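You operate a simulated robot arm through the tools that you are given. There is no shell and no other tool. Be economical: measure what you need, move in short steps, check, and stop when the job is done.

You run a simulated two-armed robot. Do the job below in one go: nothing can be reset, and whatever is moved stays where it is left.

TASK
Fetch the drive with the blue band and stand it on the job sheet. Press the wash key of the test bed two times. Take the black mouse and put it on the packing slip. Take the black cloth and put it on the thin screen with the blue frame. Take the rubber wheel chock on the top of the steel table and put it away on the low board. Fetch the small brush and set it on the thin screen with the yellow frame. Put the pink bubble pouch on the clear guard sheet. Open the filter. Do these in any order. Set down upright: drive with the blue band, pink bubble pouch.

Only the result counts: the job must be done as asked and must still hold three seconds after the hand-in. Knocking over, shifting, dropping, spilling or breaking anything else fails it. Flat cloth is picked up by pressing the open fingertips on it (5 to 10 N) and closing them slowly along it; thin cloth reads only 2 to 8 mm in the jaws.

THE ROBOT
Two 7-joint arms with two-finger parallel grippers on one trunk, on a base that drives. Base frame: it is fixed to the floor where the robot stands at the start and does not move with it; the origin is under the middle of the robot, x ahead of it, y to its left, z up. Units: mm, rad, N and s.
The left shoulder is at the start at [70, 188, 1145], the right one opposite. With the tool pointing down near the work surface each hand reaches from about 100 to 500 mm from the robot's upright axis, wherever it stands, measured 20 degrees to its own side. Places, roughly: black cloth (10x7x4 cm) [1500, 3100, 900]; black mouse (6x11x4 cm) [-900, 1200, 800]; clear guard sheet (25x16x1 cm) [4500, 3200, 900]; filter [1700, -500, 900]; job sheet [2000, 1750, 750]; low board [2600, -100, 200]; packing slip [0, 4250, 1000]; pink bubble pouch (11x6x9 cm) [4700, 3700, 1000]; rubber wheel chock (12x7x6 cm) [3600, 3000, 700]; small brush (12x5x6 cm) [3900, 2700, 700]; thin screen with the blue frame (26x17x2 cm) [-900, -1100, 300]; thin screen with the yellow frame (26x17x2 cm) [4800, 4700, 900]; wash key of the test bed [-800, -1100, 800]. Payload 3.91 kg a hand.
The tool frame of a hand sits at the grasp point between the pads (the TCP): z along the fingers, y along the line on which they close. The tips reach 30 mm beyond it. The gripper opens to 110 mm. The fingers are 20 mm wide and 10 mm thick; the gripper's body (48 by 112 mm) begins 55 mm behind the TCP.
Orientation is that of the tool frame in the base frame, as [roll, pitch, yaw] about the fixed x, y, z axes, in that order (R = Rz(yaw) Ry(pitch) Rx(roll)). With the fingers straight down and closing along the base's y, the tool's x points along the base's -x, its y along +y and its z along -z.

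THE INTERFACE
- The arms move only by the tool nudge_tool. It takes "left_moves", "right_moves" or both (then of equal length, played together; a hand with none holds still); each is a list of rows, each a list of 3 entries, a list of its own where there are three numbers: the shift along the tool's x, y, z in mm, then the turn, a rotation vector about the tool's x, y, z in rad, then the gripper command, from -1 (shut) to 1 (fully open), values between in proportion. In form: [[[dx, dy, dz], [rx, ry, rz], claw], ...]. A call has 1 to 10 rows; each row shifts and turns the commanded pose from where the row before left it, along the tool's axes as they then stand. Each row takes 0.2 s and may step no farther than 50 mm and 0.15 rad from the row before; otherwise, or with a gripper value out of range, the whole call is refused. A pose out of reach is approached as far as the arm can. The call stops where the force on the tool passes 40 N (or 10 N more than at its start, if that is more) or the arm is blocked; 0.2 s more then pass. The fingers move at their own pace (about 72 mm/s each) and stop on an object; they squeeze with about 43 N. The grip force told is the motor's: it shows also when the fingers shut on nothing. Time passes only in rows, and 0.2 s behind the last, so rows that do not move let the fingers close. It gives the time, the measured TCP pose, the force on the tool (base axes), the opening and the grip force at its end, in the units of the frame above (readings bear some noise), with the torque about the TCP (base axes, N m) and any sound that the robot's microphone picked up.
- Cameras (640 x 400 px; columns grow to the right, rows downward): "scene" is now at [105.5, -12.3, 1349.6]; the picture's right is [-0.17, -0.98, -0.00], its down [-0.89, 0.16, -0.44] and it looks along [0.43, -0.08, -0.90] (base axes); focal length 278 px, centre (320, 200). "left" rides on the left gripper at [72, -17, -103] in its tool frame; the picture's right is [0.23, 0.97, 0.00], its down [-0.76, 0.18, -0.62] and it looks along [-0.61, 0.14, 0.78] (tool axes); focal length 222 px, centre (320, 200). "right" rides on the right gripper at [72, 17, -103] in its tool frame; the picture's right is [-0.23, 0.97, 0.00], its down [-0.76, -0.18, -0.62] and it looks along [-0.61, -0.14, 0.78] (tool axes); focal length 222 px, centre (320, 200). There is no depth. A picture from a camera that has moved, and an enlarged one, comes with that camera's place and axes in the base frame and with its lens. The place of the scene camera against the robot may be out by one fixed shift of up to 18 mm in any direction.
- camera(camera): a new picture of that camera. The clock stands still meanwhile.
- raise_lower(by): slides the trunk up (or, below 0, down) by that many mm; the arms and the scene camera ride with it, the base frame stays. It gives what a move gives, with no picture.
- roll_base(legs): drives the robot by 1 to 6 legs, each [ahead, turn to the left] in mm and rad, along the robot's own axes; the way and the turn of a leg run together, so that a leg with both is an arc; at most 1500 mm and 3.142 rad a leg. The arms and the cameras ride along, it lands a little off, and it stops where it bumps. It gives what a move gives.
- head_to(pan, tilt): turns the head with the scene camera to pan (to the left, within 1.501 rad either way) and tilt (down, from -0.506 to 1.204), counted from straight ahead of the robot. It gives what a move gives.
- zoom(camera, box): a new picture of the part [left, top, right, bottom] of that camera's present view, enlarged. The clock stands still meanwhile.
- sign_off(): hands the job in; it is judged then, once.

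Work in short steps. Places have to be worked out from the pictures, the camera data and where the tool is seen: move nearer, look again, correct. Check each grasp and each placing, and mend what went wrong. You have 207 turns and 194 pictures in all, those below and enlarged ones among them. Open the grippers and draw the arms clear of the work before you hand the job in, unless the task says otherwise; then end with one line.

The tools are called after ">>>" as a command line: name --argument value ..., lists and objects as JSON in quotes. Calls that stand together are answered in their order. nudge_tool: Moves the arms, as the interface text tells. Its arguments: {"type":"object","properties":{"left_moves":{"type":"array"},"right_moves":{"type":"array"}},"required":[]} The other tools are called the same way: raise_lower (by) slides the trunk up or down; roll_base (legs) drives the base; head_to (pan, tilt) turns the head that bears the scene camera; camera (camera) takes a picture; zoom (camera, box) takes an enlarged picture of a part of a camera's view; sign_off () hands the job in.

At the start:

```text
clock: 0.0
left_eef_pos: [316.0, 16.4, 650.9]
left_tool_rot: [-3.14, -0.001, -3.141]
left_contact_force: [0.9, 0.3, -0.1]
left_ft_torque: [0.0, 0.0, -0.02]
left_gripper_width: 109.9
left_grasp_force: 0.0
right_eef_pos: [313.2, -257.1, 685.4]
right_tool_rot: [3.14, 0.124, 3.121]
right_contact_force: [90.4, 129.5, -284.8]
right_ft_torque: [-17.17, -17.78, -13.5]
right_gripper_width: 109.8
right_grasp_force: 0.1
trunk travel left (down, up): [-655.0, 285.0]
robot x, y, heading: [2.6, -0.6, -0.0]
head pan, tilt: [-0.175, 1.117]
```

scene: 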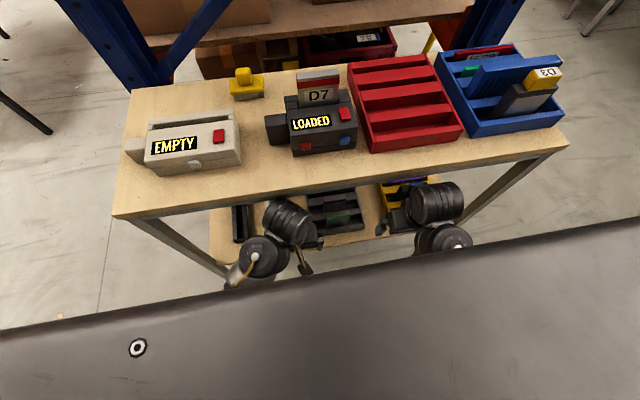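
right: 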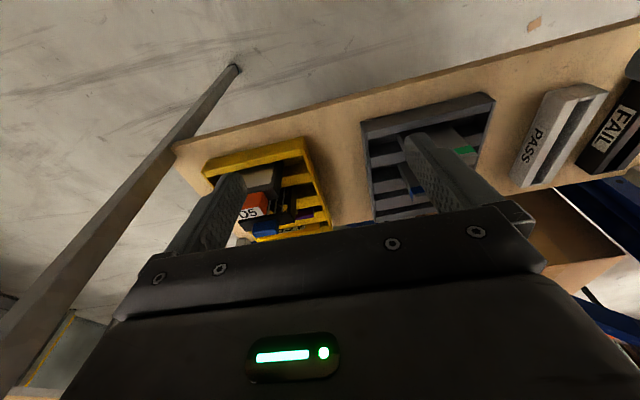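
left: 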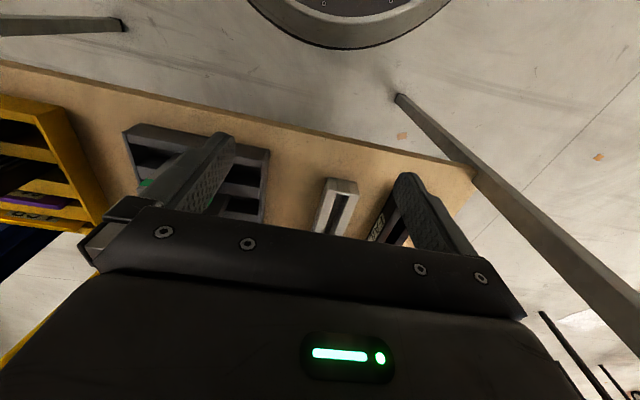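

The right wrist reports a large force, so I first let time pass without moving, to see if it is real.

>>> nudge_tool --right_moves '[[[0, 0, 0], [0, 0, 0], 1]]'

```text
clock: 0.4
left_eef_pos: [316.2, 15.7, 650.0]
left_tool_rot: [-3.141, 0.001, 3.141]
left_contact_force: [-0.2, -0.2, -0.1]
left_ft_torque: [-0.02, -0.01, 0.0]
left_gripper_width: 110.1
left_grasp_force: 0.2
right_eef_pos: [313.8, -256.4, 684.6]
right_tool_rot: [3.138, 0.133, 3.113]
right_contact_force: [31.5, 57.4, -90.6]
right_ft_torque: [-7.29, -5.37, -5.95]
right_gripper_width: 110.3
right_grasp_force: 0.0
trunk travel left (down, up): [-655.0, 285.0]
robot x, y, heading: [1.1, 1.8, -0.0]
head pan, tilt: [-0.175, 1.117]
```

The contact is real but easing. I draw the robot straight back 150 mm so the right hand leaves the edge of the shelf.

>>> roll_base --legs '[[-150, 0]]'

>>> head_to --pan 0 --tilt 0.6

>>> camera --camera "scene"

```text
clock: 1.8
left_eef_pos: [163.4, 17.2, 650.0]
left_tool_rot: [3.14, 0.001, -3.14]
left_contact_force: [-0.4, 0.8, -1.1]
left_ft_torque: [0.0, -0.01, 0.01]
left_gripper_width: 109.9
left_grasp_force: 0.1
right_eef_pos: [163.2, -255.9, 687.7]
right_tool_rot: [3.139, 0.133, 3.115]
right_contact_force: [29.2, 55.3, -94.6]
right_ft_torque: [-7.08, -6.2, -5.76]
right_gripper_width: 110.3
right_grasp_force: 0.0
trunk travel left (down, up): [-655.0, 285.0]
robot x, y, heading: [-151.7, 3.3, 0.005]
head pan, tilt: [-0.175, 1.117]
```

```text
clock: 2.7
left_eef_pos: [164.6, 17.3, 649.7]
left_tool_rot: [3.142, -0.002, -3.141]
left_contact_force: [-0.8, -0.1, 0.2]
left_ft_torque: [0.0, 0.02, 0.0]
left_gripper_width: 109.7
left_grasp_force: 0.1
right_eef_pos: [163.5, -255.2, 686.4]
right_tool_rot: [3.139, 0.134, 3.114]
right_contact_force: [16.8, 27.9, -49.5]
right_ft_torque: [-3.69, -3.1, -2.99]
right_gripper_width: 109.9
right_grasp_force: 0.0
trunk travel left (down, up): [-655.0, 285.0]
robot x, y, heading: [-152.5, 0.1, -0.001]
head pan, tilt: [0.0, 0.6]
```

```text
190 pictures are left
camera scene: at [-18.8, -1.5, 1389.3], right [0.0, -1.0, 0.0], down [-0.57, 0.0, -0.82], along [0.82, 0.0, -0.57], focal length 278 px, centre (320, 200)
```

scene: 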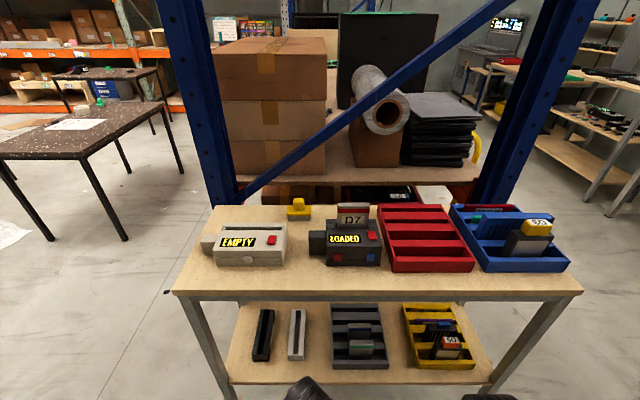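

The hand is clear now (the reading is fading). I look closely at the drives and survey the room.

>>> zoom --camera "scene" --box '[180, 180, 600, 390]'

>>> head_to --pan 1.0 --tilt 0.3

>>> camera --camera "scene"

>>> head_to --pan -1.0 --tilt 0.3

>>> camera --camera "scene"

>>> head_to --pan 0.2 --tilt 0.1

>>> camera --camera "scene"

```text
1.52 times, centred on (390, 285) of scene
camera zoom: at [-18.8, -1.5, 1389.3], right [0.0, -1.0, 0.0], down [-0.57, 0.0, -0.82], along [0.82, 0.0, -0.57], focal length 424 px, centre (213, 70)
```

zoom: 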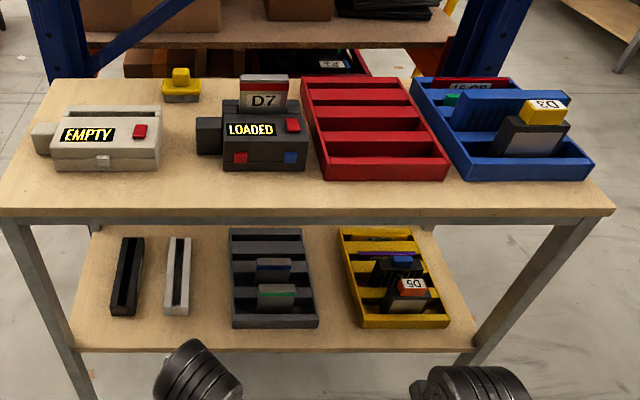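

```text
clock: 4.0
left_eef_pos: [164.9, 16.6, 650.5]
left_tool_rot: [3.141, 0.0, -3.14]
left_contact_force: [0.2, 0.0, 0.2]
left_ft_torque: [0.02, 0.02, -0.02]
left_gripper_width: 109.7
left_grasp_force: 0.1
right_eef_pos: [163.6, -256.3, 686.3]
right_tool_rot: [3.138, 0.136, 3.115]
right_contact_force: [16.7, 31.8, -53.8]
right_ft_torque: [-4.19, -3.51, -3.35]
right_gripper_width: 110.1
right_grasp_force: 0.1
trunk travel left (down, up): [-655.0, 285.0]
robot x, y, heading: [-152.7, 1.7, 0.0]
head pan, tilt: [1.0, 0.3]
```

```text
188 pictures are left
camera scene: at [-56.6, 77.0, 1416.9], right [0.84, -0.54, 0.0], down [-0.16, -0.25, -0.96], along [0.52, 0.8, -0.3], focal length 278 px, centre (320, 200)
```

scene: 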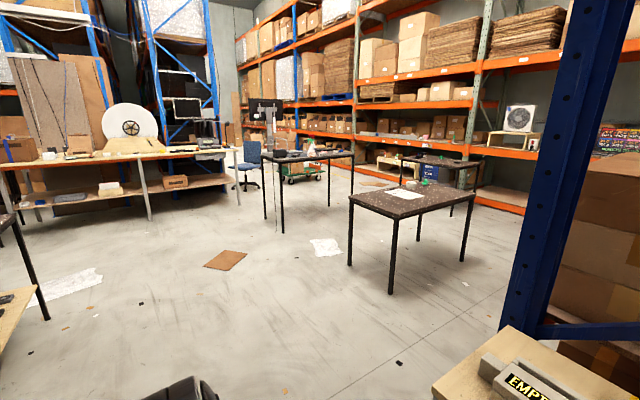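

```text
clock: 5.9
left_eef_pos: [165.1, 16.5, 650.2]
left_tool_rot: [3.141, 0.0, -3.14]
left_contact_force: [-0.2, 0.7, -0.9]
left_ft_torque: [-0.01, 0.0, -0.01]
left_gripper_width: 110.1
left_grasp_force: 0.1
right_eef_pos: [163.0, -255.8, 686.5]
right_tool_rot: [3.139, 0.133, 3.116]
right_contact_force: [16.6, 29.7, -53.8]
right_ft_torque: [-3.76, -3.45, -3.07]
right_gripper_width: 110.1
right_grasp_force: 0.0
trunk travel left (down, up): [-655.0, 285.0]
robot x, y, heading: [-154.9, 1.8, 0.003]
head pan, tilt: [-1.0, 0.3]
```

```text
187 pictures are left
camera scene: at [-56.4, -80.0, 1416.9], right [-0.84, -0.54, 0.0], down [-0.16, 0.25, -0.96], along [0.52, -0.8, -0.3], focal length 278 px, centre (320, 200)
```

scene: 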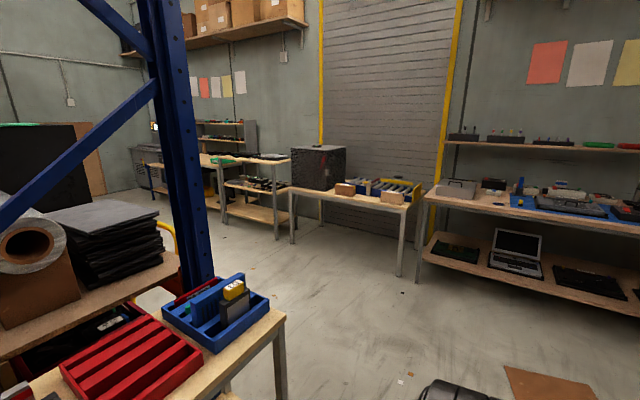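

```text
clock: 7.3
left_eef_pos: [164.1, 15.4, 649.8]
left_tool_rot: [3.141, 0.0, -3.14]
left_contact_force: [0.0, -0.4, -0.5]
left_ft_torque: [-0.02, 0.03, -0.02]
left_gripper_width: 110.2
left_grasp_force: 0.0
right_eef_pos: [163.5, -256.1, 684.6]
right_tool_rot: [3.137, 0.135, 3.115]
right_contact_force: [16.1, 29.8, -53.1]
right_ft_torque: [-3.9, -3.47, -3.11]
right_gripper_width: 109.9
right_grasp_force: 0.1
trunk travel left (down, up): [-655.0, 285.0]
robot x, y, heading: [-151.8, -3.8, 0.003]
head pan, tilt: [0.201, 0.099]
```

```text
186 pictures are left
camera scene: at [-16.8, 16.8, 1435.5], right [0.2, -0.98, 0.0], down [-0.1, -0.02, -0.99], along [0.97, 0.2, -0.1], focal length 278 px, centre (320, 200)
```

scene: 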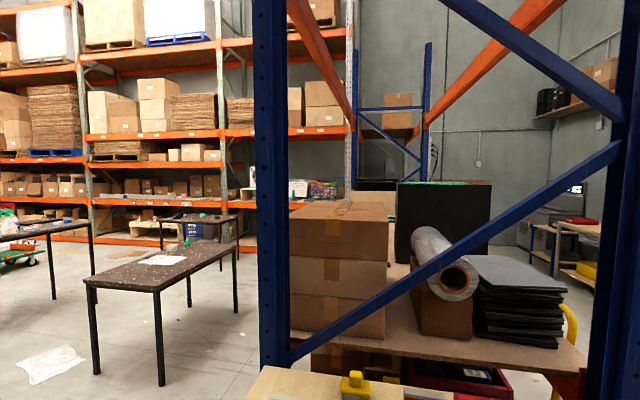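

The right hand still feels about 54 N with nothing near it; it may be bound up against its own arm. I shift it up and outwards, and look closer at the drives on the racks.

>>> nudge_tool --right_moves '[[[0, -20, -20], [0, 0, 0], 1], [[0, -20, -20], [0, 0, 0], 1], [[0, -20, -20], [0, 0, 0], 1]]'

>>> head_to --pan -0.15 --tilt 0.8

>>> zoom --camera "scene" --box '[280, 200, 480, 325]'

>>> zoom --camera "scene" --box '[280, 80, 540, 242]'

```text
clock: 7.6
left_eef_pos: [164.4, 17.4, 650.0]
left_tool_rot: [3.142, 0.0, -3.14]
left_contact_force: [0.0, 0.2, 0.8]
left_ft_torque: [-0.03, 0.03, 0.0]
left_gripper_width: 109.9
left_grasp_force: 0.0
right_eef_pos: [165.4, -258.9, 687.6]
right_tool_rot: [3.138, 0.145, 3.108]
right_contact_force: [11.5, 12.4, -21.6]
right_ft_torque: [-1.61, -0.77, -1.35]
right_gripper_width: 109.9
right_grasp_force: 0.0
trunk travel left (down, up): [-655.0, 285.0]
robot x, y, heading: [-151.9, -0.3, -0.001]
head pan, tilt: [0.201, 0.099]
stopped in row 1 (right hand): the force on the tool passed its limit (the readings are from after the stop); the commanded pose is now the measured one
```

```text
clock: 8.7
left_eef_pos: [164.8, 17.5, 650.1]
left_tool_rot: [3.142, -0.001, -3.138]
left_contact_force: [0.0, -0.3, 0.1]
left_ft_torque: [0.01, 0.0, 0.01]
left_gripper_width: 110.4
left_grasp_force: 0.2
right_eef_pos: [164.6, -258.3, 686.8]
right_tool_rot: [3.137, 0.141, 3.108]
right_contact_force: [15.2, 24.4, -44.0]
right_ft_torque: [-3.1, -2.6, -2.55]
right_gripper_width: 109.9
right_grasp_force: 0.0
trunk travel left (down, up): [-655.0, 285.0]
robot x, y, heading: [-155.2, -0.0, 0.0]
head pan, tilt: [-0.15, 0.799]
```

```text
3.20 times, centred on (380, 262) of scene
camera zoom: at [-27.2, -13.5, 1372.6], right [-0.15, -0.99, 0.0], down [-0.71, 0.11, -0.7], along [0.69, -0.1, -0.72], focal length 891 px, centre (128, 0)
```

zoom: 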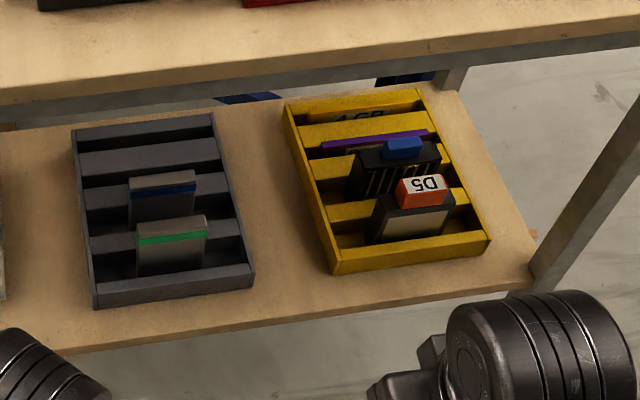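

```text
2.46 times, centred on (410, 161) of scene
camera zoom: at [-27.2, -13.5, 1372.6], right [-0.15, -0.99, 0.0], down [-0.71, 0.11, -0.7], along [0.69, -0.1, -0.72], focal length 685 px, centre (98, 296)
```

zoom: 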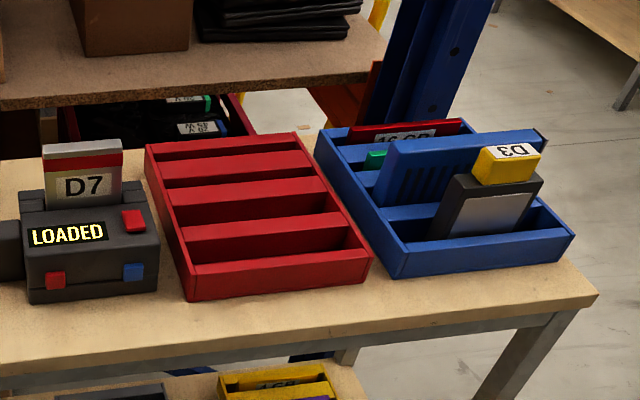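

The drive with the blue band stands in the grey tray on the lower board. Next, what the right arm touches: I look down at it.

>>> head_to --pan -0.5 --tilt 1.2

>>> camera --camera "scene"

>>> camera --camera "right"

```text
clock: 9.5
left_eef_pos: [163.9, 16.1, 650.1]
left_tool_rot: [3.141, 0.001, -3.14]
left_contact_force: [-0.9, -0.8, 0.1]
left_ft_torque: [-0.03, 0.03, 0.03]
left_gripper_width: 110.0
left_grasp_force: 0.0
right_eef_pos: [164.8, -258.7, 688.3]
right_tool_rot: [3.137, 0.141, 3.111]
right_contact_force: [14.7, 29.0, -45.4]
right_ft_torque: [-3.57, -2.95, -2.99]
right_gripper_width: 109.9
right_grasp_force: 0.0
trunk travel left (down, up): [-655.0, 285.0]
robot x, y, heading: [-152.3, -0.9, 0.0]
head pan, tilt: [-0.499, 1.201]
```

```text
183 pictures are left
camera scene: at [-57.8, -28.2, 1344.8], right [-0.48, -0.88, 0.0], down [-0.82, 0.44, -0.36], along [0.32, -0.17, -0.93], focal length 278 px, centre (320, 200)
```

scene: 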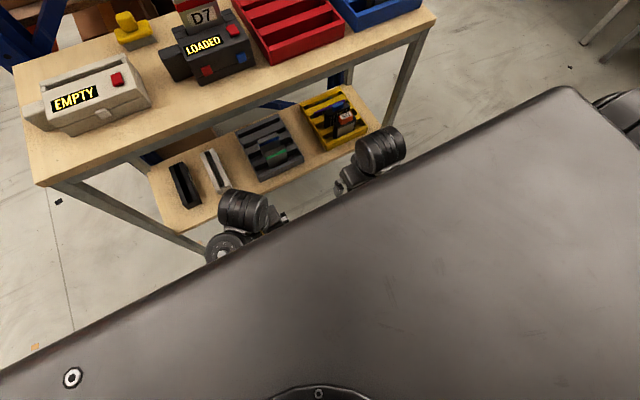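

```text
182 pictures are left
camera right: at [78.6, -240.2, 780.0], right [0.26, 0.97, 0.04], down [0.66, -0.2, 0.72], along [0.71, -0.16, -0.69], focal length 222 px, centre (320, 200)
```

right: 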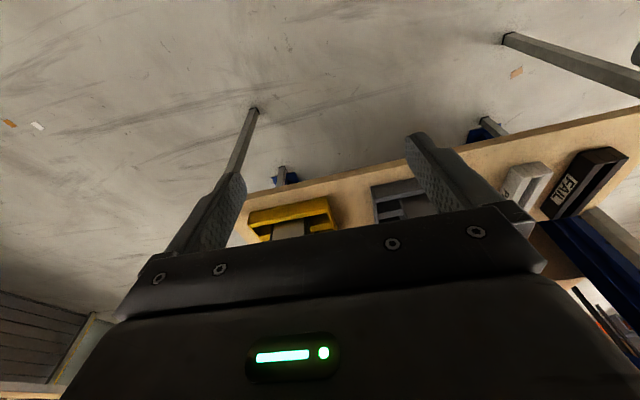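

Seemingly the right wrist or hand is pressed against the robot's own front. I move it down and forward, which is where the force pushes.

>>> nudge_tool --right_moves '[[[-15, 15, 25], [0, 0, 0], 1], [[-15, 15, 25], [0, 0, 0], 1], [[-15, 0, 25], [0, 0, 0], 1]]'

```text
clock: 10.3
left_eef_pos: [164.6, 17.0, 649.6]
left_tool_rot: [3.141, 0.0, -3.14]
left_contact_force: [0.3, -0.7, 0.8]
left_ft_torque: [0.01, 0.02, -0.02]
left_gripper_width: 109.9
left_grasp_force: 0.1
right_eef_pos: [220.8, -228.2, 617.7]
right_tool_rot: [3.137, 0.138, 3.11]
right_contact_force: [-0.4, -1.6, 0.3]
right_ft_torque: [0.0, -0.01, 0.0]
right_gripper_width: 109.9
right_grasp_force: 0.0
trunk travel left (down, up): [-655.0, 285.0]
robot x, y, heading: [-154.4, -0.3, -0.005]
head pan, tilt: [-0.499, 1.201]
```

The right hand is free now. For the lower board the hand must come in under the top board, so I tilt the right hand forward and try it out in the open.

>>> nudge_tool --right_moves '[[[-10, 0, 0], [0, -0.14, 0], 1], [[-10, 0, 0], [0, -0.14, 0], 1], [[-10, 0, 0], [0, -0.14, 0], 1], [[-10, 0, 0], [0, -0.14, 0], 1], [[-10, 0, 0], [0, 0, 0], 1]]'

>>> raise_lower --by -300

>>> head_to --pan -0.1 --tilt 0.6

>>> camera --camera "scene"

>>> camera --camera "right"

```text
clock: 11.5
left_eef_pos: [163.6, 17.5, 650.5]
left_tool_rot: [3.14, 0.001, -3.14]
left_contact_force: [-0.2, -0.3, 0.3]
left_ft_torque: [-0.01, 0.02, 0.01]
left_gripper_width: 110.0
left_grasp_force: 0.1
right_eef_pos: [264.1, -230.7, 639.8]
right_tool_rot: [3.134, 0.698, 3.107]
right_contact_force: [-0.8, 0.3, 0.5]
right_ft_torque: [-0.01, -0.03, -0.02]
right_gripper_width: 109.7
right_grasp_force: 0.1
trunk travel left (down, up): [-655.0, 285.0]
robot x, y, heading: [-151.3, 0.4, 0.006]
head pan, tilt: [-0.499, 1.201]
```

```text
clock: 14.5
left_eef_pos: [165.0, 16.4, 348.6]
left_tool_rot: [-3.141, 0.001, -3.14]
left_contact_force: [0.5, 0.5, -0.5]
left_ft_torque: [0.04, 0.0, -0.05]
left_gripper_width: 110.2
left_grasp_force: 0.1
right_eef_pos: [263.1, -230.0, 339.9]
right_tool_rot: [3.134, 0.697, 3.106]
right_contact_force: [0.8, -0.8, 0.1]
right_ft_torque: [0.03, -0.01, -0.02]
right_gripper_width: 110.2
right_grasp_force: 0.0
trunk travel left (down, up): [-355.0, 585.0]
robot x, y, heading: [-152.7, 1.5, 0.001]
head pan, tilt: [-0.499, 1.201]
```

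```text
clock: 15.5
left_eef_pos: [165.0, 16.2, 348.6]
left_tool_rot: [3.141, 0.0, -3.14]
left_contact_force: [0.1, 0.2, -0.1]
left_ft_torque: [-0.01, 0.02, 0.0]
left_gripper_width: 110.1
left_grasp_force: 0.2
right_eef_pos: [263.7, -230.3, 339.2]
right_tool_rot: [3.135, 0.698, 3.105]
right_contact_force: [-0.7, 0.1, -0.2]
right_ft_torque: [-0.01, 0.04, -0.02]
right_gripper_width: 110.2
right_grasp_force: 0.1
trunk travel left (down, up): [-355.0, 585.0]
robot x, y, heading: [-151.8, -1.4, 0.003]
head pan, tilt: [-0.099, 0.6]
```

```text
181 pictures are left
camera scene: at [-19.1, -10.2, 1089.3], right [-0.1, -1.0, 0.0], down [-0.56, 0.06, -0.82], along [0.82, -0.08, -0.57], focal length 278 px, centre (320, 200)
```

scene: 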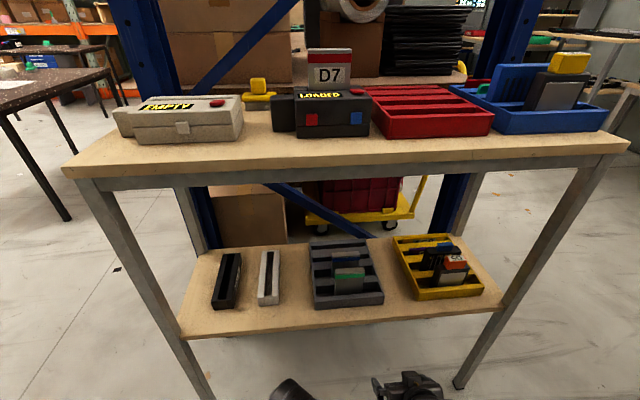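

```text
180 pictures are left
camera right: at [142.5, -211.7, 372.3], right [0.2, 0.97, 0.15], down [0.18, -0.19, 0.97], along [0.96, -0.17, -0.21], focal length 222 px, centre (320, 200)
```

right: 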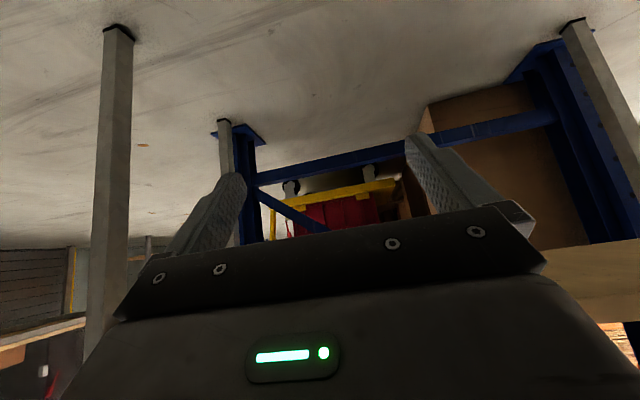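

I zoom on the grey tray for a triangulation with the earlier view.

>>> zoom --camera "scene" --box '[290, 220, 418, 300]'

```text
5.00 times, centred on (354, 260) of scene
camera zoom: at [-19.1, -10.2, 1089.3], right [-0.1, -1.0, 0.0], down [-0.56, 0.06, -0.82], along [0.82, -0.08, -0.57], focal length 1392 px, centre (150, -100)
```

zoom: 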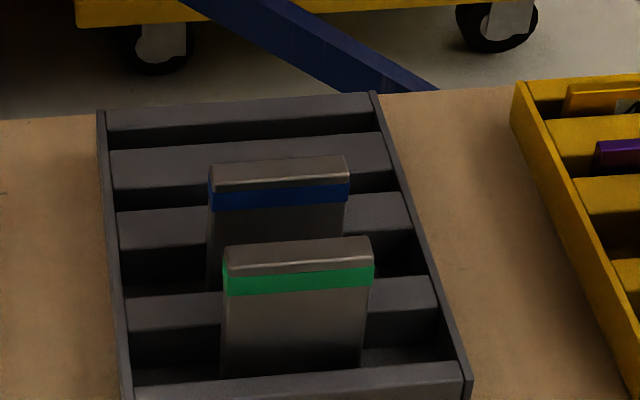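

Triangulated: top board at z≈914 with its front edge x≈346, lower board z≈482, and the drive top at about (480,-126,567), 71 mm wide. I tuck the left hand back, raise the trunk 150, and tilt and lift the right hand to enter between the boards.

>>> raise_lower --by 150

>>> nudge_tool --right_moves '[[[-24, 26, -26], [0, -0.05, 0], 1], [[-24, 26, -26], [0, -0.05, 0], 1], [[-24, 26, -26], [0, -0.05, 0], 1], [[-24, 26, -26], [0, -0.05, 0], 1]]' --left_moves '[[[30, 20, 0], [0, 0, 0], 1], [[30, 20, 0], [0, 0, 0], 1], [[30, 20, 0], [0, 0, 0], 1], [[30, 20, 0], [0, 0, 0], 1]]'

```text
clock: 17.3
left_eef_pos: [164.2, 16.8, 499.1]
left_tool_rot: [-3.141, 0.001, -3.139]
left_contact_force: [0.1, -0.1, -0.2]
left_ft_torque: [0.0, 0.0, 0.01]
left_gripper_width: 110.0
left_grasp_force: 0.0
right_eef_pos: [264.6, -230.0, 489.9]
right_tool_rot: [3.134, 0.701, 3.107]
right_contact_force: [1.0, 0.4, 0.3]
right_ft_torque: [0.0, 0.0, 0.03]
right_gripper_width: 110.1
right_grasp_force: 0.1
trunk travel left (down, up): [-505.0, 435.0]
robot x, y, heading: [-149.7, -3.2, -0.0]
head pan, tilt: [-0.099, 0.6]
```

```text
clock: 18.3
left_eef_pos: [50.5, 91.3, 501.1]
left_tool_rot: [-3.14, -0.001, 3.141]
left_contact_force: [-0.3, -0.2, 0.1]
left_ft_torque: [0.02, -0.04, -0.03]
left_gripper_width: 110.4
left_grasp_force: 0.0
right_eef_pos: [266.3, -201.8, 607.1]
right_tool_rot: [-2.798, 0.875, -2.858]
right_contact_force: [-0.2, 0.0, 0.1]
right_ft_torque: [0.03, 0.0, 0.0]
right_gripper_width: 110.2
right_grasp_force: 0.0
trunk travel left (down, up): [-505.0, 435.0]
robot x, y, heading: [-151.1, 0.4, -0.001]
head pan, tilt: [-0.099, 0.6]
stopped in row 4 (right hand): the arm was blocked; the commanded pose is now the measured one
```

The right arm folded too tightly and was blocked, twisting the hand. I bring it forward and down and undo the twist, then raise the trunk so the arm works less folded.

>>> nudge_tool --right_moves '[[[2, 3, 21], [-0.046, 0.068, 0.055], 1], [[2, 3, 21], [-0.046, 0.068, 0.055], 1], [[2, 3, 21], [-0.046, 0.068, 0.055], 1]]'

>>> raise_lower --by 130

```text
clock: 19.1
left_eef_pos: [49.8, 89.9, 500.5]
left_tool_rot: [-3.141, 0.001, -3.141]
left_contact_force: [-0.2, 0.3, 0.2]
left_ft_torque: [0.03, -0.01, 0.01]
left_gripper_width: 110.0
left_grasp_force: 0.1
right_eef_pos: [309.4, -198.8, 559.2]
right_tool_rot: [-3.14, 0.7, -3.141]
right_contact_force: [-0.1, -0.1, 0.1]
right_ft_torque: [0.02, 0.0, 0.02]
right_gripper_width: 110.0
right_grasp_force: 0.1
trunk travel left (down, up): [-505.0, 435.0]
robot x, y, heading: [-148.8, -1.1, 0.004]
head pan, tilt: [-0.099, 0.6]
```

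```text
clock: 20.6
left_eef_pos: [50.8, 90.0, 631.0]
left_tool_rot: [3.141, -0.001, -3.141]
left_contact_force: [0.4, -0.6, 0.3]
left_ft_torque: [-0.01, -0.03, -0.01]
left_gripper_width: 110.2
left_grasp_force: 0.0
right_eef_pos: [308.3, -198.0, 688.8]
right_tool_rot: [-3.14, 0.701, -3.137]
right_contact_force: [0.1, 0.0, 0.3]
right_ft_torque: [0.0, -0.02, -0.02]
right_gripper_width: 110.0
right_grasp_force: 0.1
trunk travel left (down, up): [-635.0, 305.0]
robot x, y, heading: [-149.8, 2.1, 0.002]
head pan, tilt: [-0.099, 0.6]
```

The hand is straight again (tilt 0.70). I bring it to y≈-126, a little lower and more tilted.

>>> nudge_tool --right_moves '[[[16, 36, 15], [0, -0.1, 0], 1], [[16, 36, 15], [0, -0.1, 0], 1], [[0, 0, 0], [0, 0, 0], 1]]'

>>> camera --camera "scene"

```text
clock: 21.4
left_eef_pos: [51.1, 90.6, 632.5]
left_tool_rot: [3.14, -0.001, -3.141]
left_contact_force: [-0.8, 0.1, -0.5]
left_ft_torque: [0.04, 0.04, 0.0]
left_gripper_width: 109.9
left_grasp_force: 0.0
right_eef_pos: [315.0, -141.9, 647.4]
right_tool_rot: [-3.083, 0.915, -3.09]
right_contact_force: [0.9, 0.3, -1.0]
right_ft_torque: [0.01, 0.02, -0.01]
right_gripper_width: 109.8
right_grasp_force: 0.0
trunk travel left (down, up): [-635.0, 305.0]
robot x, y, heading: [-151.1, 2.6, 0.002]
head pan, tilt: [-0.099, 0.6]
```

```text
178 pictures are left
camera scene: at [-19.2, -10.2, 1369.4], right [-0.1, -1.0, 0.0], down [-0.56, 0.06, -0.83], along [0.82, -0.08, -0.56], focal length 278 px, centre (320, 200)
```

scene: 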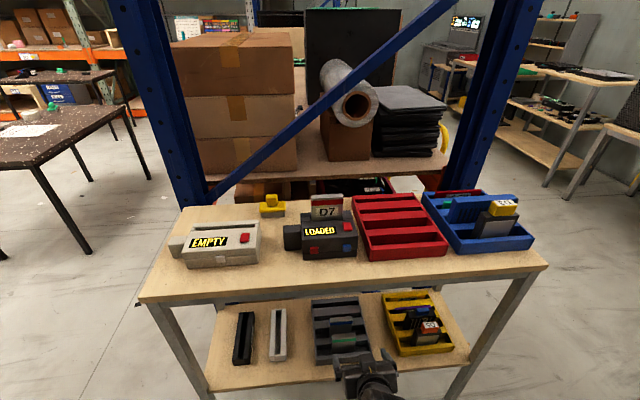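

The twist shows p≈0.9 is the wrist's limit here, so I ease the tilt to about 0.75 and nudge to y=-126.

>>> nudge_tool --right_moves '[[[0, 8, 0], [0.03, 0.08, 0.02], 1], [[0, 8, 0], [0.02, 0.08, 0.02], 1], [[0, 0, 0], [0, 0, 0], 1]]'

```text
clock: 22.1
left_eef_pos: [50.5, 89.5, 630.6]
left_tool_rot: [-3.141, 0.0, -3.141]
left_contact_force: [-0.1, -0.5, -0.3]
left_ft_torque: [0.01, -0.01, -0.01]
left_gripper_width: 109.9
left_grasp_force: 0.0
right_eef_pos: [297.3, -178.7, 620.8]
right_tool_rot: [-2.913, 0.729, -3.013]
right_contact_force: [-0.4, 0.1, 0.2]
right_ft_torque: [0.0, -0.03, 0.01]
right_gripper_width: 109.9
right_grasp_force: 0.1
trunk travel left (down, up): [-635.0, 305.0]
robot x, y, heading: [-150.2, -1.8, -0.003]
head pan, tilt: [-0.099, 0.6]
stopped in row 3 (right hand): the arm was blocked; the commanded pose is now the measured one
```

The arm is blocked near the middle line; its comfortable sector is farther to its own side. I undo the twist, then shift the robot about 60 mm to the left by a back-off manoeuvre.

>>> nudge_tool --right_moves '[[[-11, -12, 10], [-0.073, 0.045, 0.045], 1], [[-11, -12, 10], [-0.073, 0.045, 0.045], 1], [[0, 0, 0], [0, 0, 0], 1]]'

>>> roll_base --legs '[[-200, 0], [0, 0.35], [200, 0], [0, -0.35]]'

```text
clock: 22.9
left_eef_pos: [51.6, 90.5, 631.5]
left_tool_rot: [-3.141, 0.0, -3.141]
left_contact_force: [-0.7, 0.4, 0.1]
left_ft_torque: [-0.01, 0.01, 0.02]
left_gripper_width: 109.9
left_grasp_force: 0.0
right_eef_pos: [327.6, -202.6, 623.7]
right_tool_rot: [3.139, 0.647, 3.14]
right_contact_force: [0.0, 0.2, 0.4]
right_ft_torque: [0.0, -0.01, 0.01]
right_gripper_width: 110.1
right_grasp_force: 0.0
trunk travel left (down, up): [-635.0, 305.0]
robot x, y, heading: [-149.9, -0.4, -0.001]
head pan, tilt: [-0.099, 0.6]
```

```text
clock: 27.8
left_eef_pos: [36.6, 158.1, 631.6]
left_tool_rot: [-3.142, 0.0, -3.14]
left_contact_force: [0.4, 0.7, 0.3]
left_ft_torque: [0.04, 0.01, -0.04]
left_gripper_width: 110.1
left_grasp_force: 0.1
right_eef_pos: [313.0, -134.8, 623.4]
right_tool_rot: [3.139, 0.65, 3.141]
right_contact_force: [0.0, -0.3, 0.3]
right_ft_torque: [0.0, -0.05, 0.02]
right_gripper_width: 110.0
right_grasp_force: 0.1
trunk travel left (down, up): [-635.0, 305.0]
robot x, y, heading: [-163.8, 63.9, 0.005]
head pan, tilt: [-0.099, 0.6]
```

Clean pose at (313,-135,623), tilt 0.65. I drive forward 130 mm, letting the fingers pass above the green drive, and look.

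>>> roll_base --legs '[[130, 0]]'

>>> camera --camera "right"

>>> head_to --pan -0.3 --tilt 0.75

>>> camera --camera "scene"

```text
clock: 29.1
left_eef_pos: [166.6, 160.3, 631.4]
left_tool_rot: [3.141, -0.001, -3.138]
left_contact_force: [1.3, 0.4, 0.2]
left_ft_torque: [0.0, 0.04, -0.02]
left_gripper_width: 110.0
left_grasp_force: 0.0
right_eef_pos: [443.2, -133.2, 623.2]
right_tool_rot: [3.139, 0.647, -3.141]
right_contact_force: [-0.8, 0.0, -1.0]
right_ft_torque: [-0.03, 0.0, -0.01]
right_gripper_width: 109.8
right_grasp_force: 0.2
trunk travel left (down, up): [-635.0, 305.0]
robot x, y, heading: [-34.3, 69.8, 0.001]
head pan, tilt: [-0.099, 0.6]
```

```text
177 pictures are left
camera right: at [323.4, -117.9, 661.2], right [0.18, 0.97, 0.14], down [0.23, -0.18, 0.96], along [0.96, -0.14, -0.26], focal length 222 px, centre (320, 200)
```

right: 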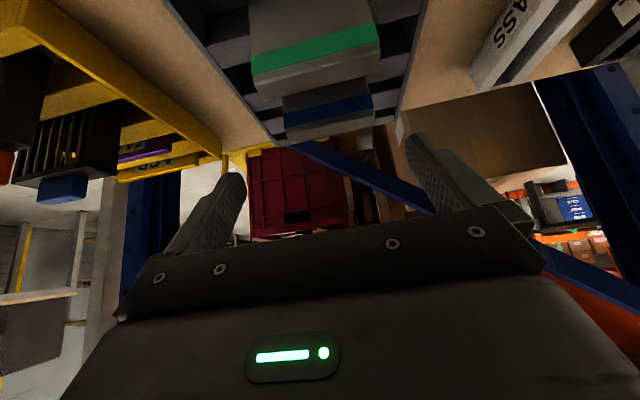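

```text
clock: 29.8
left_eef_pos: [165.4, 159.1, 632.0]
left_tool_rot: [-3.141, 0.001, -3.139]
left_contact_force: [-0.1, -0.3, 0.3]
left_ft_torque: [0.02, 0.01, 0.03]
left_gripper_width: 109.9
left_grasp_force: 0.0
right_eef_pos: [442.9, -132.0, 623.6]
right_tool_rot: [3.139, 0.65, -3.14]
right_contact_force: [0.1, -0.2, 0.0]
right_ft_torque: [0.02, -0.04, 0.0]
right_gripper_width: 109.8
right_grasp_force: 0.0
trunk travel left (down, up): [-635.0, 305.0]
robot x, y, heading: [-36.9, 68.6, -0.001]
head pan, tilt: [-0.3, 0.75]
```

```text
176 pictures are left
camera scene: at [87.6, 42.6, 1356.6], right [-0.29, -0.96, 0.0], down [-0.65, 0.2, -0.73], along [0.7, -0.21, -0.68], focal length 278 px, centre (320, 200)
```

scene: 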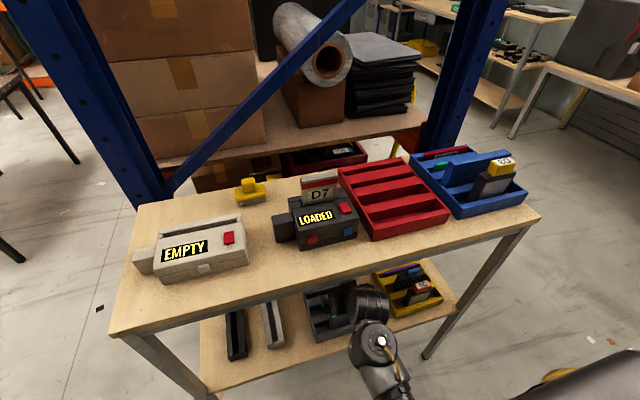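

The hand camera puts the blue drive's top at about (488,-126,560), unturned. I roll 40 mm more, move 6 mm left, and descend 30.

>>> roll_base --legs '[[41, 0]]'

>>> nudge_tool --right_moves '[[[9, 6, 12], [0, 0, 0], 1], [[9, 0, 12], [0, 0, 0], 1], [[0, 0, 0], [0, 0, 0], 1]]'

>>> camera --camera "right"

```text
clock: 30.7
left_eef_pos: [206.9, 159.5, 630.9]
left_tool_rot: [-3.141, -0.001, -3.139]
left_contact_force: [0.3, -0.4, 1.3]
left_ft_torque: [-0.01, 0.04, 0.01]
left_gripper_width: 109.9
left_grasp_force: 0.0
right_eef_pos: [485.3, -132.8, 622.0]
right_tool_rot: [3.139, 0.647, -3.139]
right_contact_force: [-0.1, -0.9, 0.5]
right_ft_torque: [0.04, 0.01, -0.05]
right_gripper_width: 110.0
right_grasp_force: 0.1
trunk travel left (down, up): [-635.0, 305.0]
robot x, y, heading: [5.2, 68.4, 0.007]
head pan, tilt: [-0.3, 0.75]
```

```text
clock: 31.5
left_eef_pos: [207.6, 159.6, 631.0]
left_tool_rot: [-3.141, 0.001, -3.138]
left_contact_force: [-0.6, -0.5, -0.2]
left_ft_torque: [-0.01, -0.05, 0.0]
left_gripper_width: 110.0
left_grasp_force: 0.1
right_eef_pos: [486.0, -127.3, 593.4]
right_tool_rot: [3.139, 0.649, -3.14]
right_contact_force: [0.3, -0.1, 0.7]
right_ft_torque: [0.03, -0.01, -0.01]
right_gripper_width: 110.0
right_grasp_force: 0.0
trunk travel left (down, up): [-635.0, 305.0]
robot x, y, heading: [4.5, 69.4, 0.007]
head pan, tilt: [-0.3, 0.75]
```

```text
175 pictures are left
camera right: at [364.4, -113.1, 631.6], right [0.18, 0.97, 0.14], down [0.23, -0.18, 0.96], along [0.96, -0.14, -0.26], focal length 222 px, centre (320, 200)
```

right: 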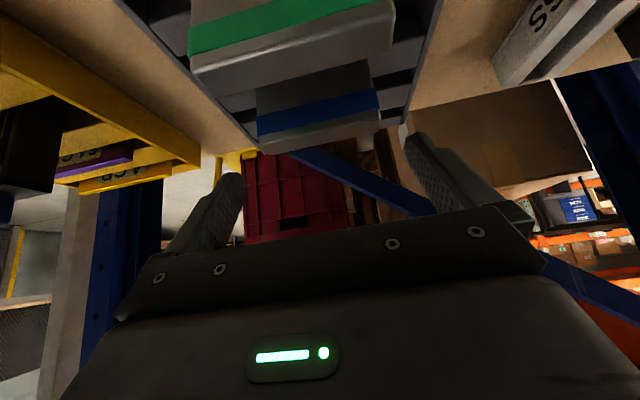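

The drive is centred between the fingers. I descend another 36 mm and close slowly.

>>> nudge_tool --right_moves '[[[11, 0, 14], [0, 0, 0], 1], [[11, 0, 14], [0, 0, 0], 1], [[0, 0, 0], [0, 0, 0], 0.3], [[0, 0, 0], [0, 0, 0], 0.0], [[0, 0, 0], [0, 0, 0], -0.5], [[0, 0, 0], [0, 0, 0], -1], [[0, 0, 0], [0, 0, 0], -1]]'

>>> camera --camera "right"

```text
clock: 33.1
left_eef_pos: [207.9, 158.4, 630.5]
left_tool_rot: [-3.141, -0.001, -3.137]
left_contact_force: [-0.3, 0.9, 0.2]
left_ft_torque: [0.01, -0.03, 0.0]
left_gripper_width: 109.9
left_grasp_force: 0.1
right_eef_pos: [484.0, -127.2, 556.7]
right_tool_rot: [3.14, 0.65, -3.139]
right_contact_force: [1.3, 0.6, 0.1]
right_ft_torque: [-0.01, -0.06, -0.01]
right_gripper_width: 69.6
right_grasp_force: 43.0
trunk travel left (down, up): [-635.0, 305.0]
robot x, y, heading: [5.3, 67.9, 0.008]
head pan, tilt: [-0.3, 0.75]
```

```text
174 pictures are left
camera right: at [363.7, -112.9, 595.9], right [0.18, 0.97, 0.14], down [0.23, -0.18, 0.96], along [0.96, -0.14, -0.26], focal length 222 px, centre (320, 200)
```

right: 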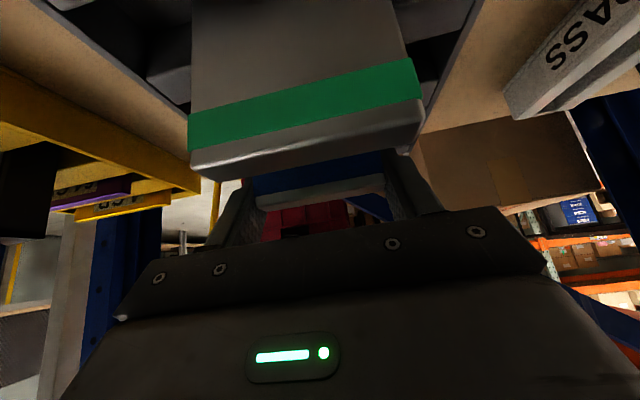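

Gripped (69.6 mm, 43 N). I lift it out straight in small rows, tilting slightly more toward the end to stay under the top board.

>>> nudge_tool --right_moves '[[[-7.3, 0, -9.5], [0, 0, 0], -1], [[-7.3, 0, -9.5], [0, 0, 0], -1], [[-7.3, 0, -9.5], [0, 0, 0], -1], [[-7.3, 0, -9.5], [0, 0, 0], -1], [[-7.3, 0, -9.5], [0, -0.02, 0], -1], [[-7.3, 0, -9.5], [0, -0.02, 0], -1], [[-7.3, 0, -9.5], [0, -0.02, 0], -1], [[-7.3, 0, -9.0], [0, -0.02, 0], -1]]'

>>> camera --camera "right"

>>> camera --camera "scene"

```text
clock: 34.9
left_eef_pos: [206.8, 159.4, 631.6]
left_tool_rot: [3.141, 0.0, -3.136]
left_contact_force: [0.2, 0.0, 0.1]
left_ft_torque: [0.01, 0.0, -0.04]
left_gripper_width: 110.0
left_grasp_force: 0.1
right_eef_pos: [482.6, -125.9, 652.2]
right_tool_rot: [3.141, 0.73, -3.141]
right_contact_force: [0.2, 0.3, -1.0]
right_ft_torque: [0.01, 0.01, 0.01]
right_gripper_width: 69.5
right_grasp_force: 42.8
trunk travel left (down, up): [-635.0, 305.0]
robot x, y, heading: [4.6, 71.2, 0.006]
head pan, tilt: [-0.3, 0.75]
```

```text
173 pictures are left
camera right: at [359.5, -111.7, 681.0], right [0.17, 0.97, 0.15], down [0.15, -0.18, 0.97], along [0.97, -0.14, -0.18], focal length 222 px, centre (320, 200)
```

right: 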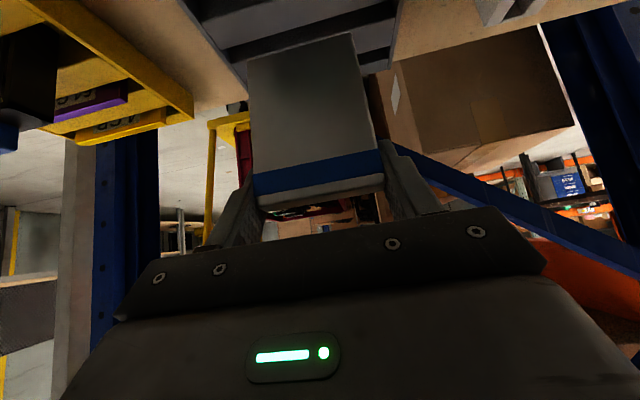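

```text
172 pictures are left
camera scene: at [129.0, 42.7, 1356.5], right [-0.29, -0.96, 0.0], down [-0.65, 0.2, -0.73], along [0.7, -0.21, -0.68], focal length 278 px, centre (320, 200)
```

scene: 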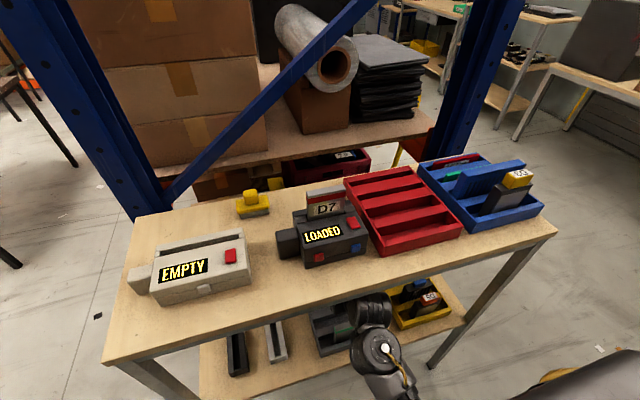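

The drive hangs free, but its bottom may be level with the green drive's top. I lift 25 mm more before backing out.

>>> nudge_tool --right_moves '[[[-8.5, 0, -8.5], [0, -0.03, 0], -1], [[-8.5, 0, -8.5], [0, -0.02, 0], -1], [[0, 0, 0], [0, 0, 0], -1]]'

>>> camera --camera "right"

```text
clock: 35.7
left_eef_pos: [207.9, 158.2, 631.7]
left_tool_rot: [3.14, 0.001, -3.138]
left_contact_force: [-0.3, 0.7, 0.1]
left_ft_torque: [0.02, 0.01, -0.05]
left_gripper_width: 109.8
left_grasp_force: 0.2
right_eef_pos: [484.1, -125.8, 676.5]
right_tool_rot: [3.14, 0.778, -3.139]
right_contact_force: [0.0, 0.2, -1.6]
right_ft_torque: [0.01, 0.0, -0.04]
right_gripper_width: 69.6
right_grasp_force: 43.1
trunk travel left (down, up): [-635.0, 305.0]
robot x, y, heading: [6.5, 69.4, 0.007]
head pan, tilt: [-0.3, 0.75]
```

```text
171 pictures are left
camera right: at [359.7, -111.2, 699.4], right [0.16, 0.97, 0.16], down [0.1, -0.18, 0.98], along [0.98, -0.14, -0.13], focal length 222 px, centre (320, 200)
```

right: 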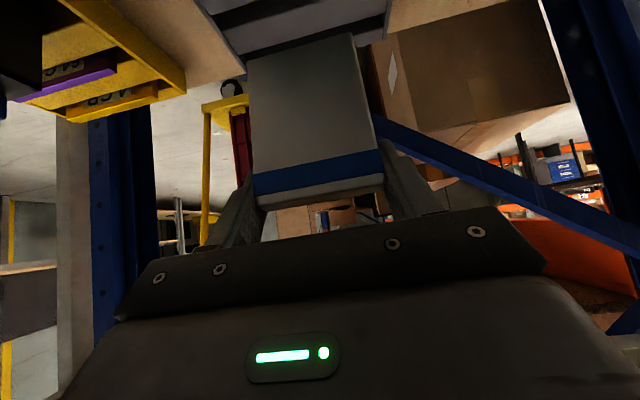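

Enough clearance. I back the robot out 350 mm and check force and grip.

>>> roll_base --legs '[[-350, 0]]'

>>> head_to --pan -0.1 --tilt 0.6

>>> camera --camera "scene"

```text
clock: 38.0
left_eef_pos: [-143.1, 157.5, 631.5]
left_tool_rot: [-3.139, 0.001, -3.132]
left_contact_force: [0.2, -0.1, 0.1]
left_ft_torque: [0.02, 0.0, 0.0]
left_gripper_width: 110.1
left_grasp_force: 0.0
right_eef_pos: [136.6, -127.1, 677.1]
right_tool_rot: [3.141, 0.779, -3.135]
right_contact_force: [0.1, -0.4, -1.8]
right_ft_torque: [-0.03, 0.0, 0.0]
right_gripper_width: 69.3
right_grasp_force: 42.8
trunk travel left (down, up): [-635.0, 305.0]
robot x, y, heading: [-343.8, 63.2, 0.011]
head pan, tilt: [-0.3, 0.75]
```

```text
clock: 38.7
left_eef_pos: [-142.5, 158.2, 630.6]
left_tool_rot: [-3.141, 0.001, -3.132]
left_contact_force: [-0.2, 0.0, -0.1]
left_ft_torque: [0.02, 0.04, -0.04]
left_gripper_width: 109.6
left_grasp_force: 0.0
right_eef_pos: [136.5, -127.8, 675.7]
right_tool_rot: [3.141, 0.779, -3.135]
right_contact_force: [-0.4, -0.8, -2.0]
right_ft_torque: [0.0, 0.01, 0.05]
right_gripper_width: 69.4
right_grasp_force: 43.2
trunk travel left (down, up): [-635.0, 305.0]
robot x, y, heading: [-343.2, 63.2, 0.009]
head pan, tilt: [-0.099, 0.6]
```

```text
170 pictures are left
camera scene: at [-210.7, 56.5, 1369.3], right [-0.09, -1.0, 0.0], down [-0.56, 0.05, -0.82], along [0.82, -0.07, -0.57], focal length 278 px, centre (320, 200)
```

scene: 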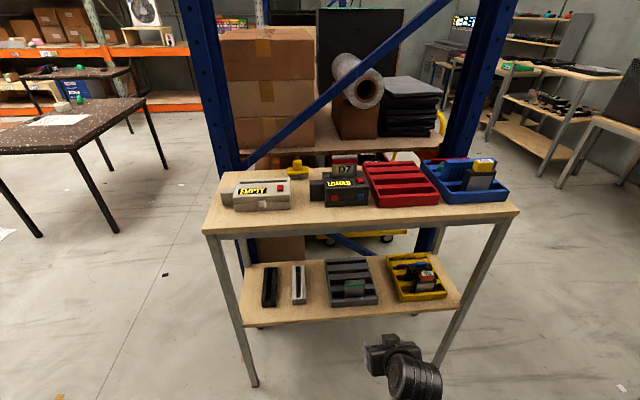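

The drive is out and everything else is in place. The job sheet lies on the dark table at upper left, so I turn and drive toward it, then look again.

>>> roll_base --legs '[[0, 0.85], [1000, 0], [800, 0], [0, -0.3]]'

>>> head_to --pan 0 --tilt 0.45

>>> camera --camera "scene"

```text
clock: 51.0
left_eef_pos: [972.9, 1618.6, 631.2]
left_tool_rot: [3.14, 0.001, -2.585]
left_contact_force: [0.4, -0.8, 1.1]
left_ft_torque: [-0.01, 0.07, 0.0]
left_gripper_width: 110.0
left_grasp_force: 0.2
right_eef_pos: [1360.0, 1520.8, 676.3]
right_tool_rot: [3.141, 0.778, -2.587]
right_contact_force: [-0.2, -0.7, -1.5]
right_ft_torque: [-0.01, -0.01, 0.0]
right_gripper_width: 69.4
right_grasp_force: 43.2
trunk travel left (down, up): [-635.0, 305.0]
robot x, y, heading: [845.5, 1433.0, 0.556]
head pan, tilt: [-0.099, 0.6]
```

```text
clock: 51.7
left_eef_pos: [972.2, 1618.7, 630.8]
left_tool_rot: [3.141, -0.002, -2.584]
left_contact_force: [0.7, 0.6, -0.7]
left_ft_torque: [0.0, -0.02, 0.0]
left_gripper_width: 110.1
left_grasp_force: 0.1
right_eef_pos: [1358.7, 1521.8, 676.9]
right_tool_rot: [3.141, 0.778, -2.587]
right_contact_force: [1.0, 0.4, -2.0]
right_ft_torque: [-0.01, -0.01, 0.0]
right_gripper_width: 69.5
right_grasp_force: 42.9
trunk travel left (down, up): [-635.0, 305.0]
robot x, y, heading: [848.8, 1436.8, 0.552]
head pan, tilt: [0.0, 0.45]
```

```text
169 pictures are left
camera scene: at [964.5, 1508.5, 1382.9], right [0.53, -0.85, 0.0], down [-0.37, -0.23, -0.9], along [0.76, 0.48, -0.44], focal length 278 px, centre (320, 200)
```

scene: 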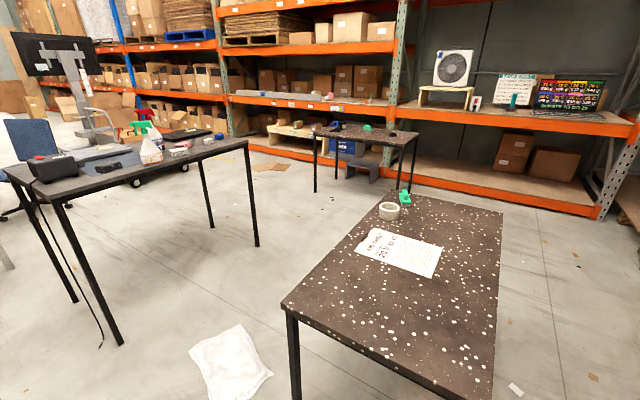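

The sheet spans about x 1760–1940, y 1576–1855 on a table from x 1415–2370, y 1395–1910, top near z 750. I raise the trunk and go round to the table's −y side, clear of the film on the floor.

>>> raise_lower --by 260

>>> roll_base --legs '[[0, -1.75], [540, 0], [0, 1.2], [610, 0]]'

>>> head_to --pan 1.2 --tilt 0.6

>>> camera --camera "scene"

```text
clock: 54.4
left_eef_pos: [972.1, 1618.2, 890.7]
left_tool_rot: [-3.14, 0.0, -2.586]
left_contact_force: [-0.2, -0.4, 0.4]
left_ft_torque: [0.02, 0.01, -0.01]
left_gripper_width: 110.4
left_grasp_force: 0.2
right_eef_pos: [1359.3, 1521.5, 937.5]
right_tool_rot: [3.14, 0.778, -2.586]
right_contact_force: [0.0, 0.4, -2.1]
right_ft_torque: [0.01, -0.02, -0.02]
right_gripper_width: 69.5
right_grasp_force: 43.0
trunk travel left (down, up): [-895.0, 45.0]
robot x, y, heading: [851.1, 1434.8, 0.556]
head pan, tilt: [0.0, 0.45]
```

```text
clock: 67.6
left_eef_pos: [1879.7, 1045.2, 891.4]
left_tool_rot: [-3.141, -0.001, -3.131]
left_contact_force: [1.1, -0.2, 0.0]
left_ft_torque: [0.02, -0.01, -0.03]
left_gripper_width: 109.8
left_grasp_force: 0.0
right_eef_pos: [2161.1, 761.2, 937.3]
right_tool_rot: [3.14, 0.781, -3.13]
right_contact_force: [-0.1, -0.4, -2.7]
right_ft_torque: [-0.01, 0.0, 0.0]
right_gripper_width: 69.4
right_grasp_force: 42.7
trunk travel left (down, up): [-895.0, 45.0]
robot x, y, heading: [1679.9, 952.0, 0.007]
head pan, tilt: [0.0, 0.45]
```

```text
clock: 69.0
left_eef_pos: [1881.0, 1045.1, 891.9]
left_tool_rot: [3.141, 0.0, -3.129]
left_contact_force: [-0.4, 0.1, -0.4]
left_ft_torque: [-0.02, 0.03, 0.0]
left_gripper_width: 110.1
left_grasp_force: 0.1
right_eef_pos: [2160.5, 760.8, 935.8]
right_tool_rot: [3.14, 0.779, -3.132]
right_contact_force: [-0.5, 0.1, -2.6]
right_ft_torque: [0.01, -0.01, 0.06]
right_gripper_width: 69.6
right_grasp_force: 42.7
trunk travel left (down, up): [-895.0, 45.0]
robot x, y, heading: [1680.4, 954.1, 0.014]
head pan, tilt: [1.201, 0.6]
```

```text
168 pictures are left
camera scene: at [1755.3, 1033.6, 1629.4], right [0.94, -0.35, 0.0], down [-0.2, -0.53, -0.83], along [0.29, 0.77, -0.56], focal length 278 px, centre (320, 200)
```

scene: 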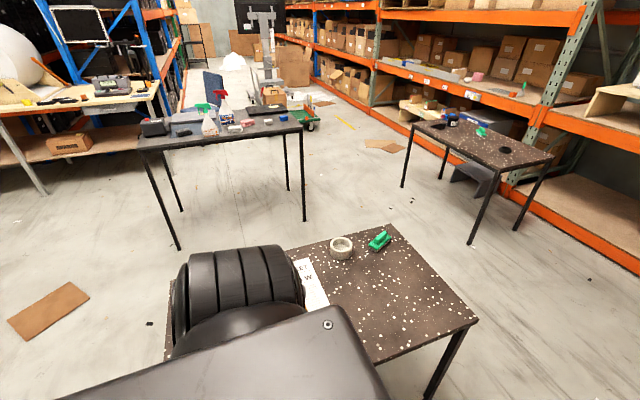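

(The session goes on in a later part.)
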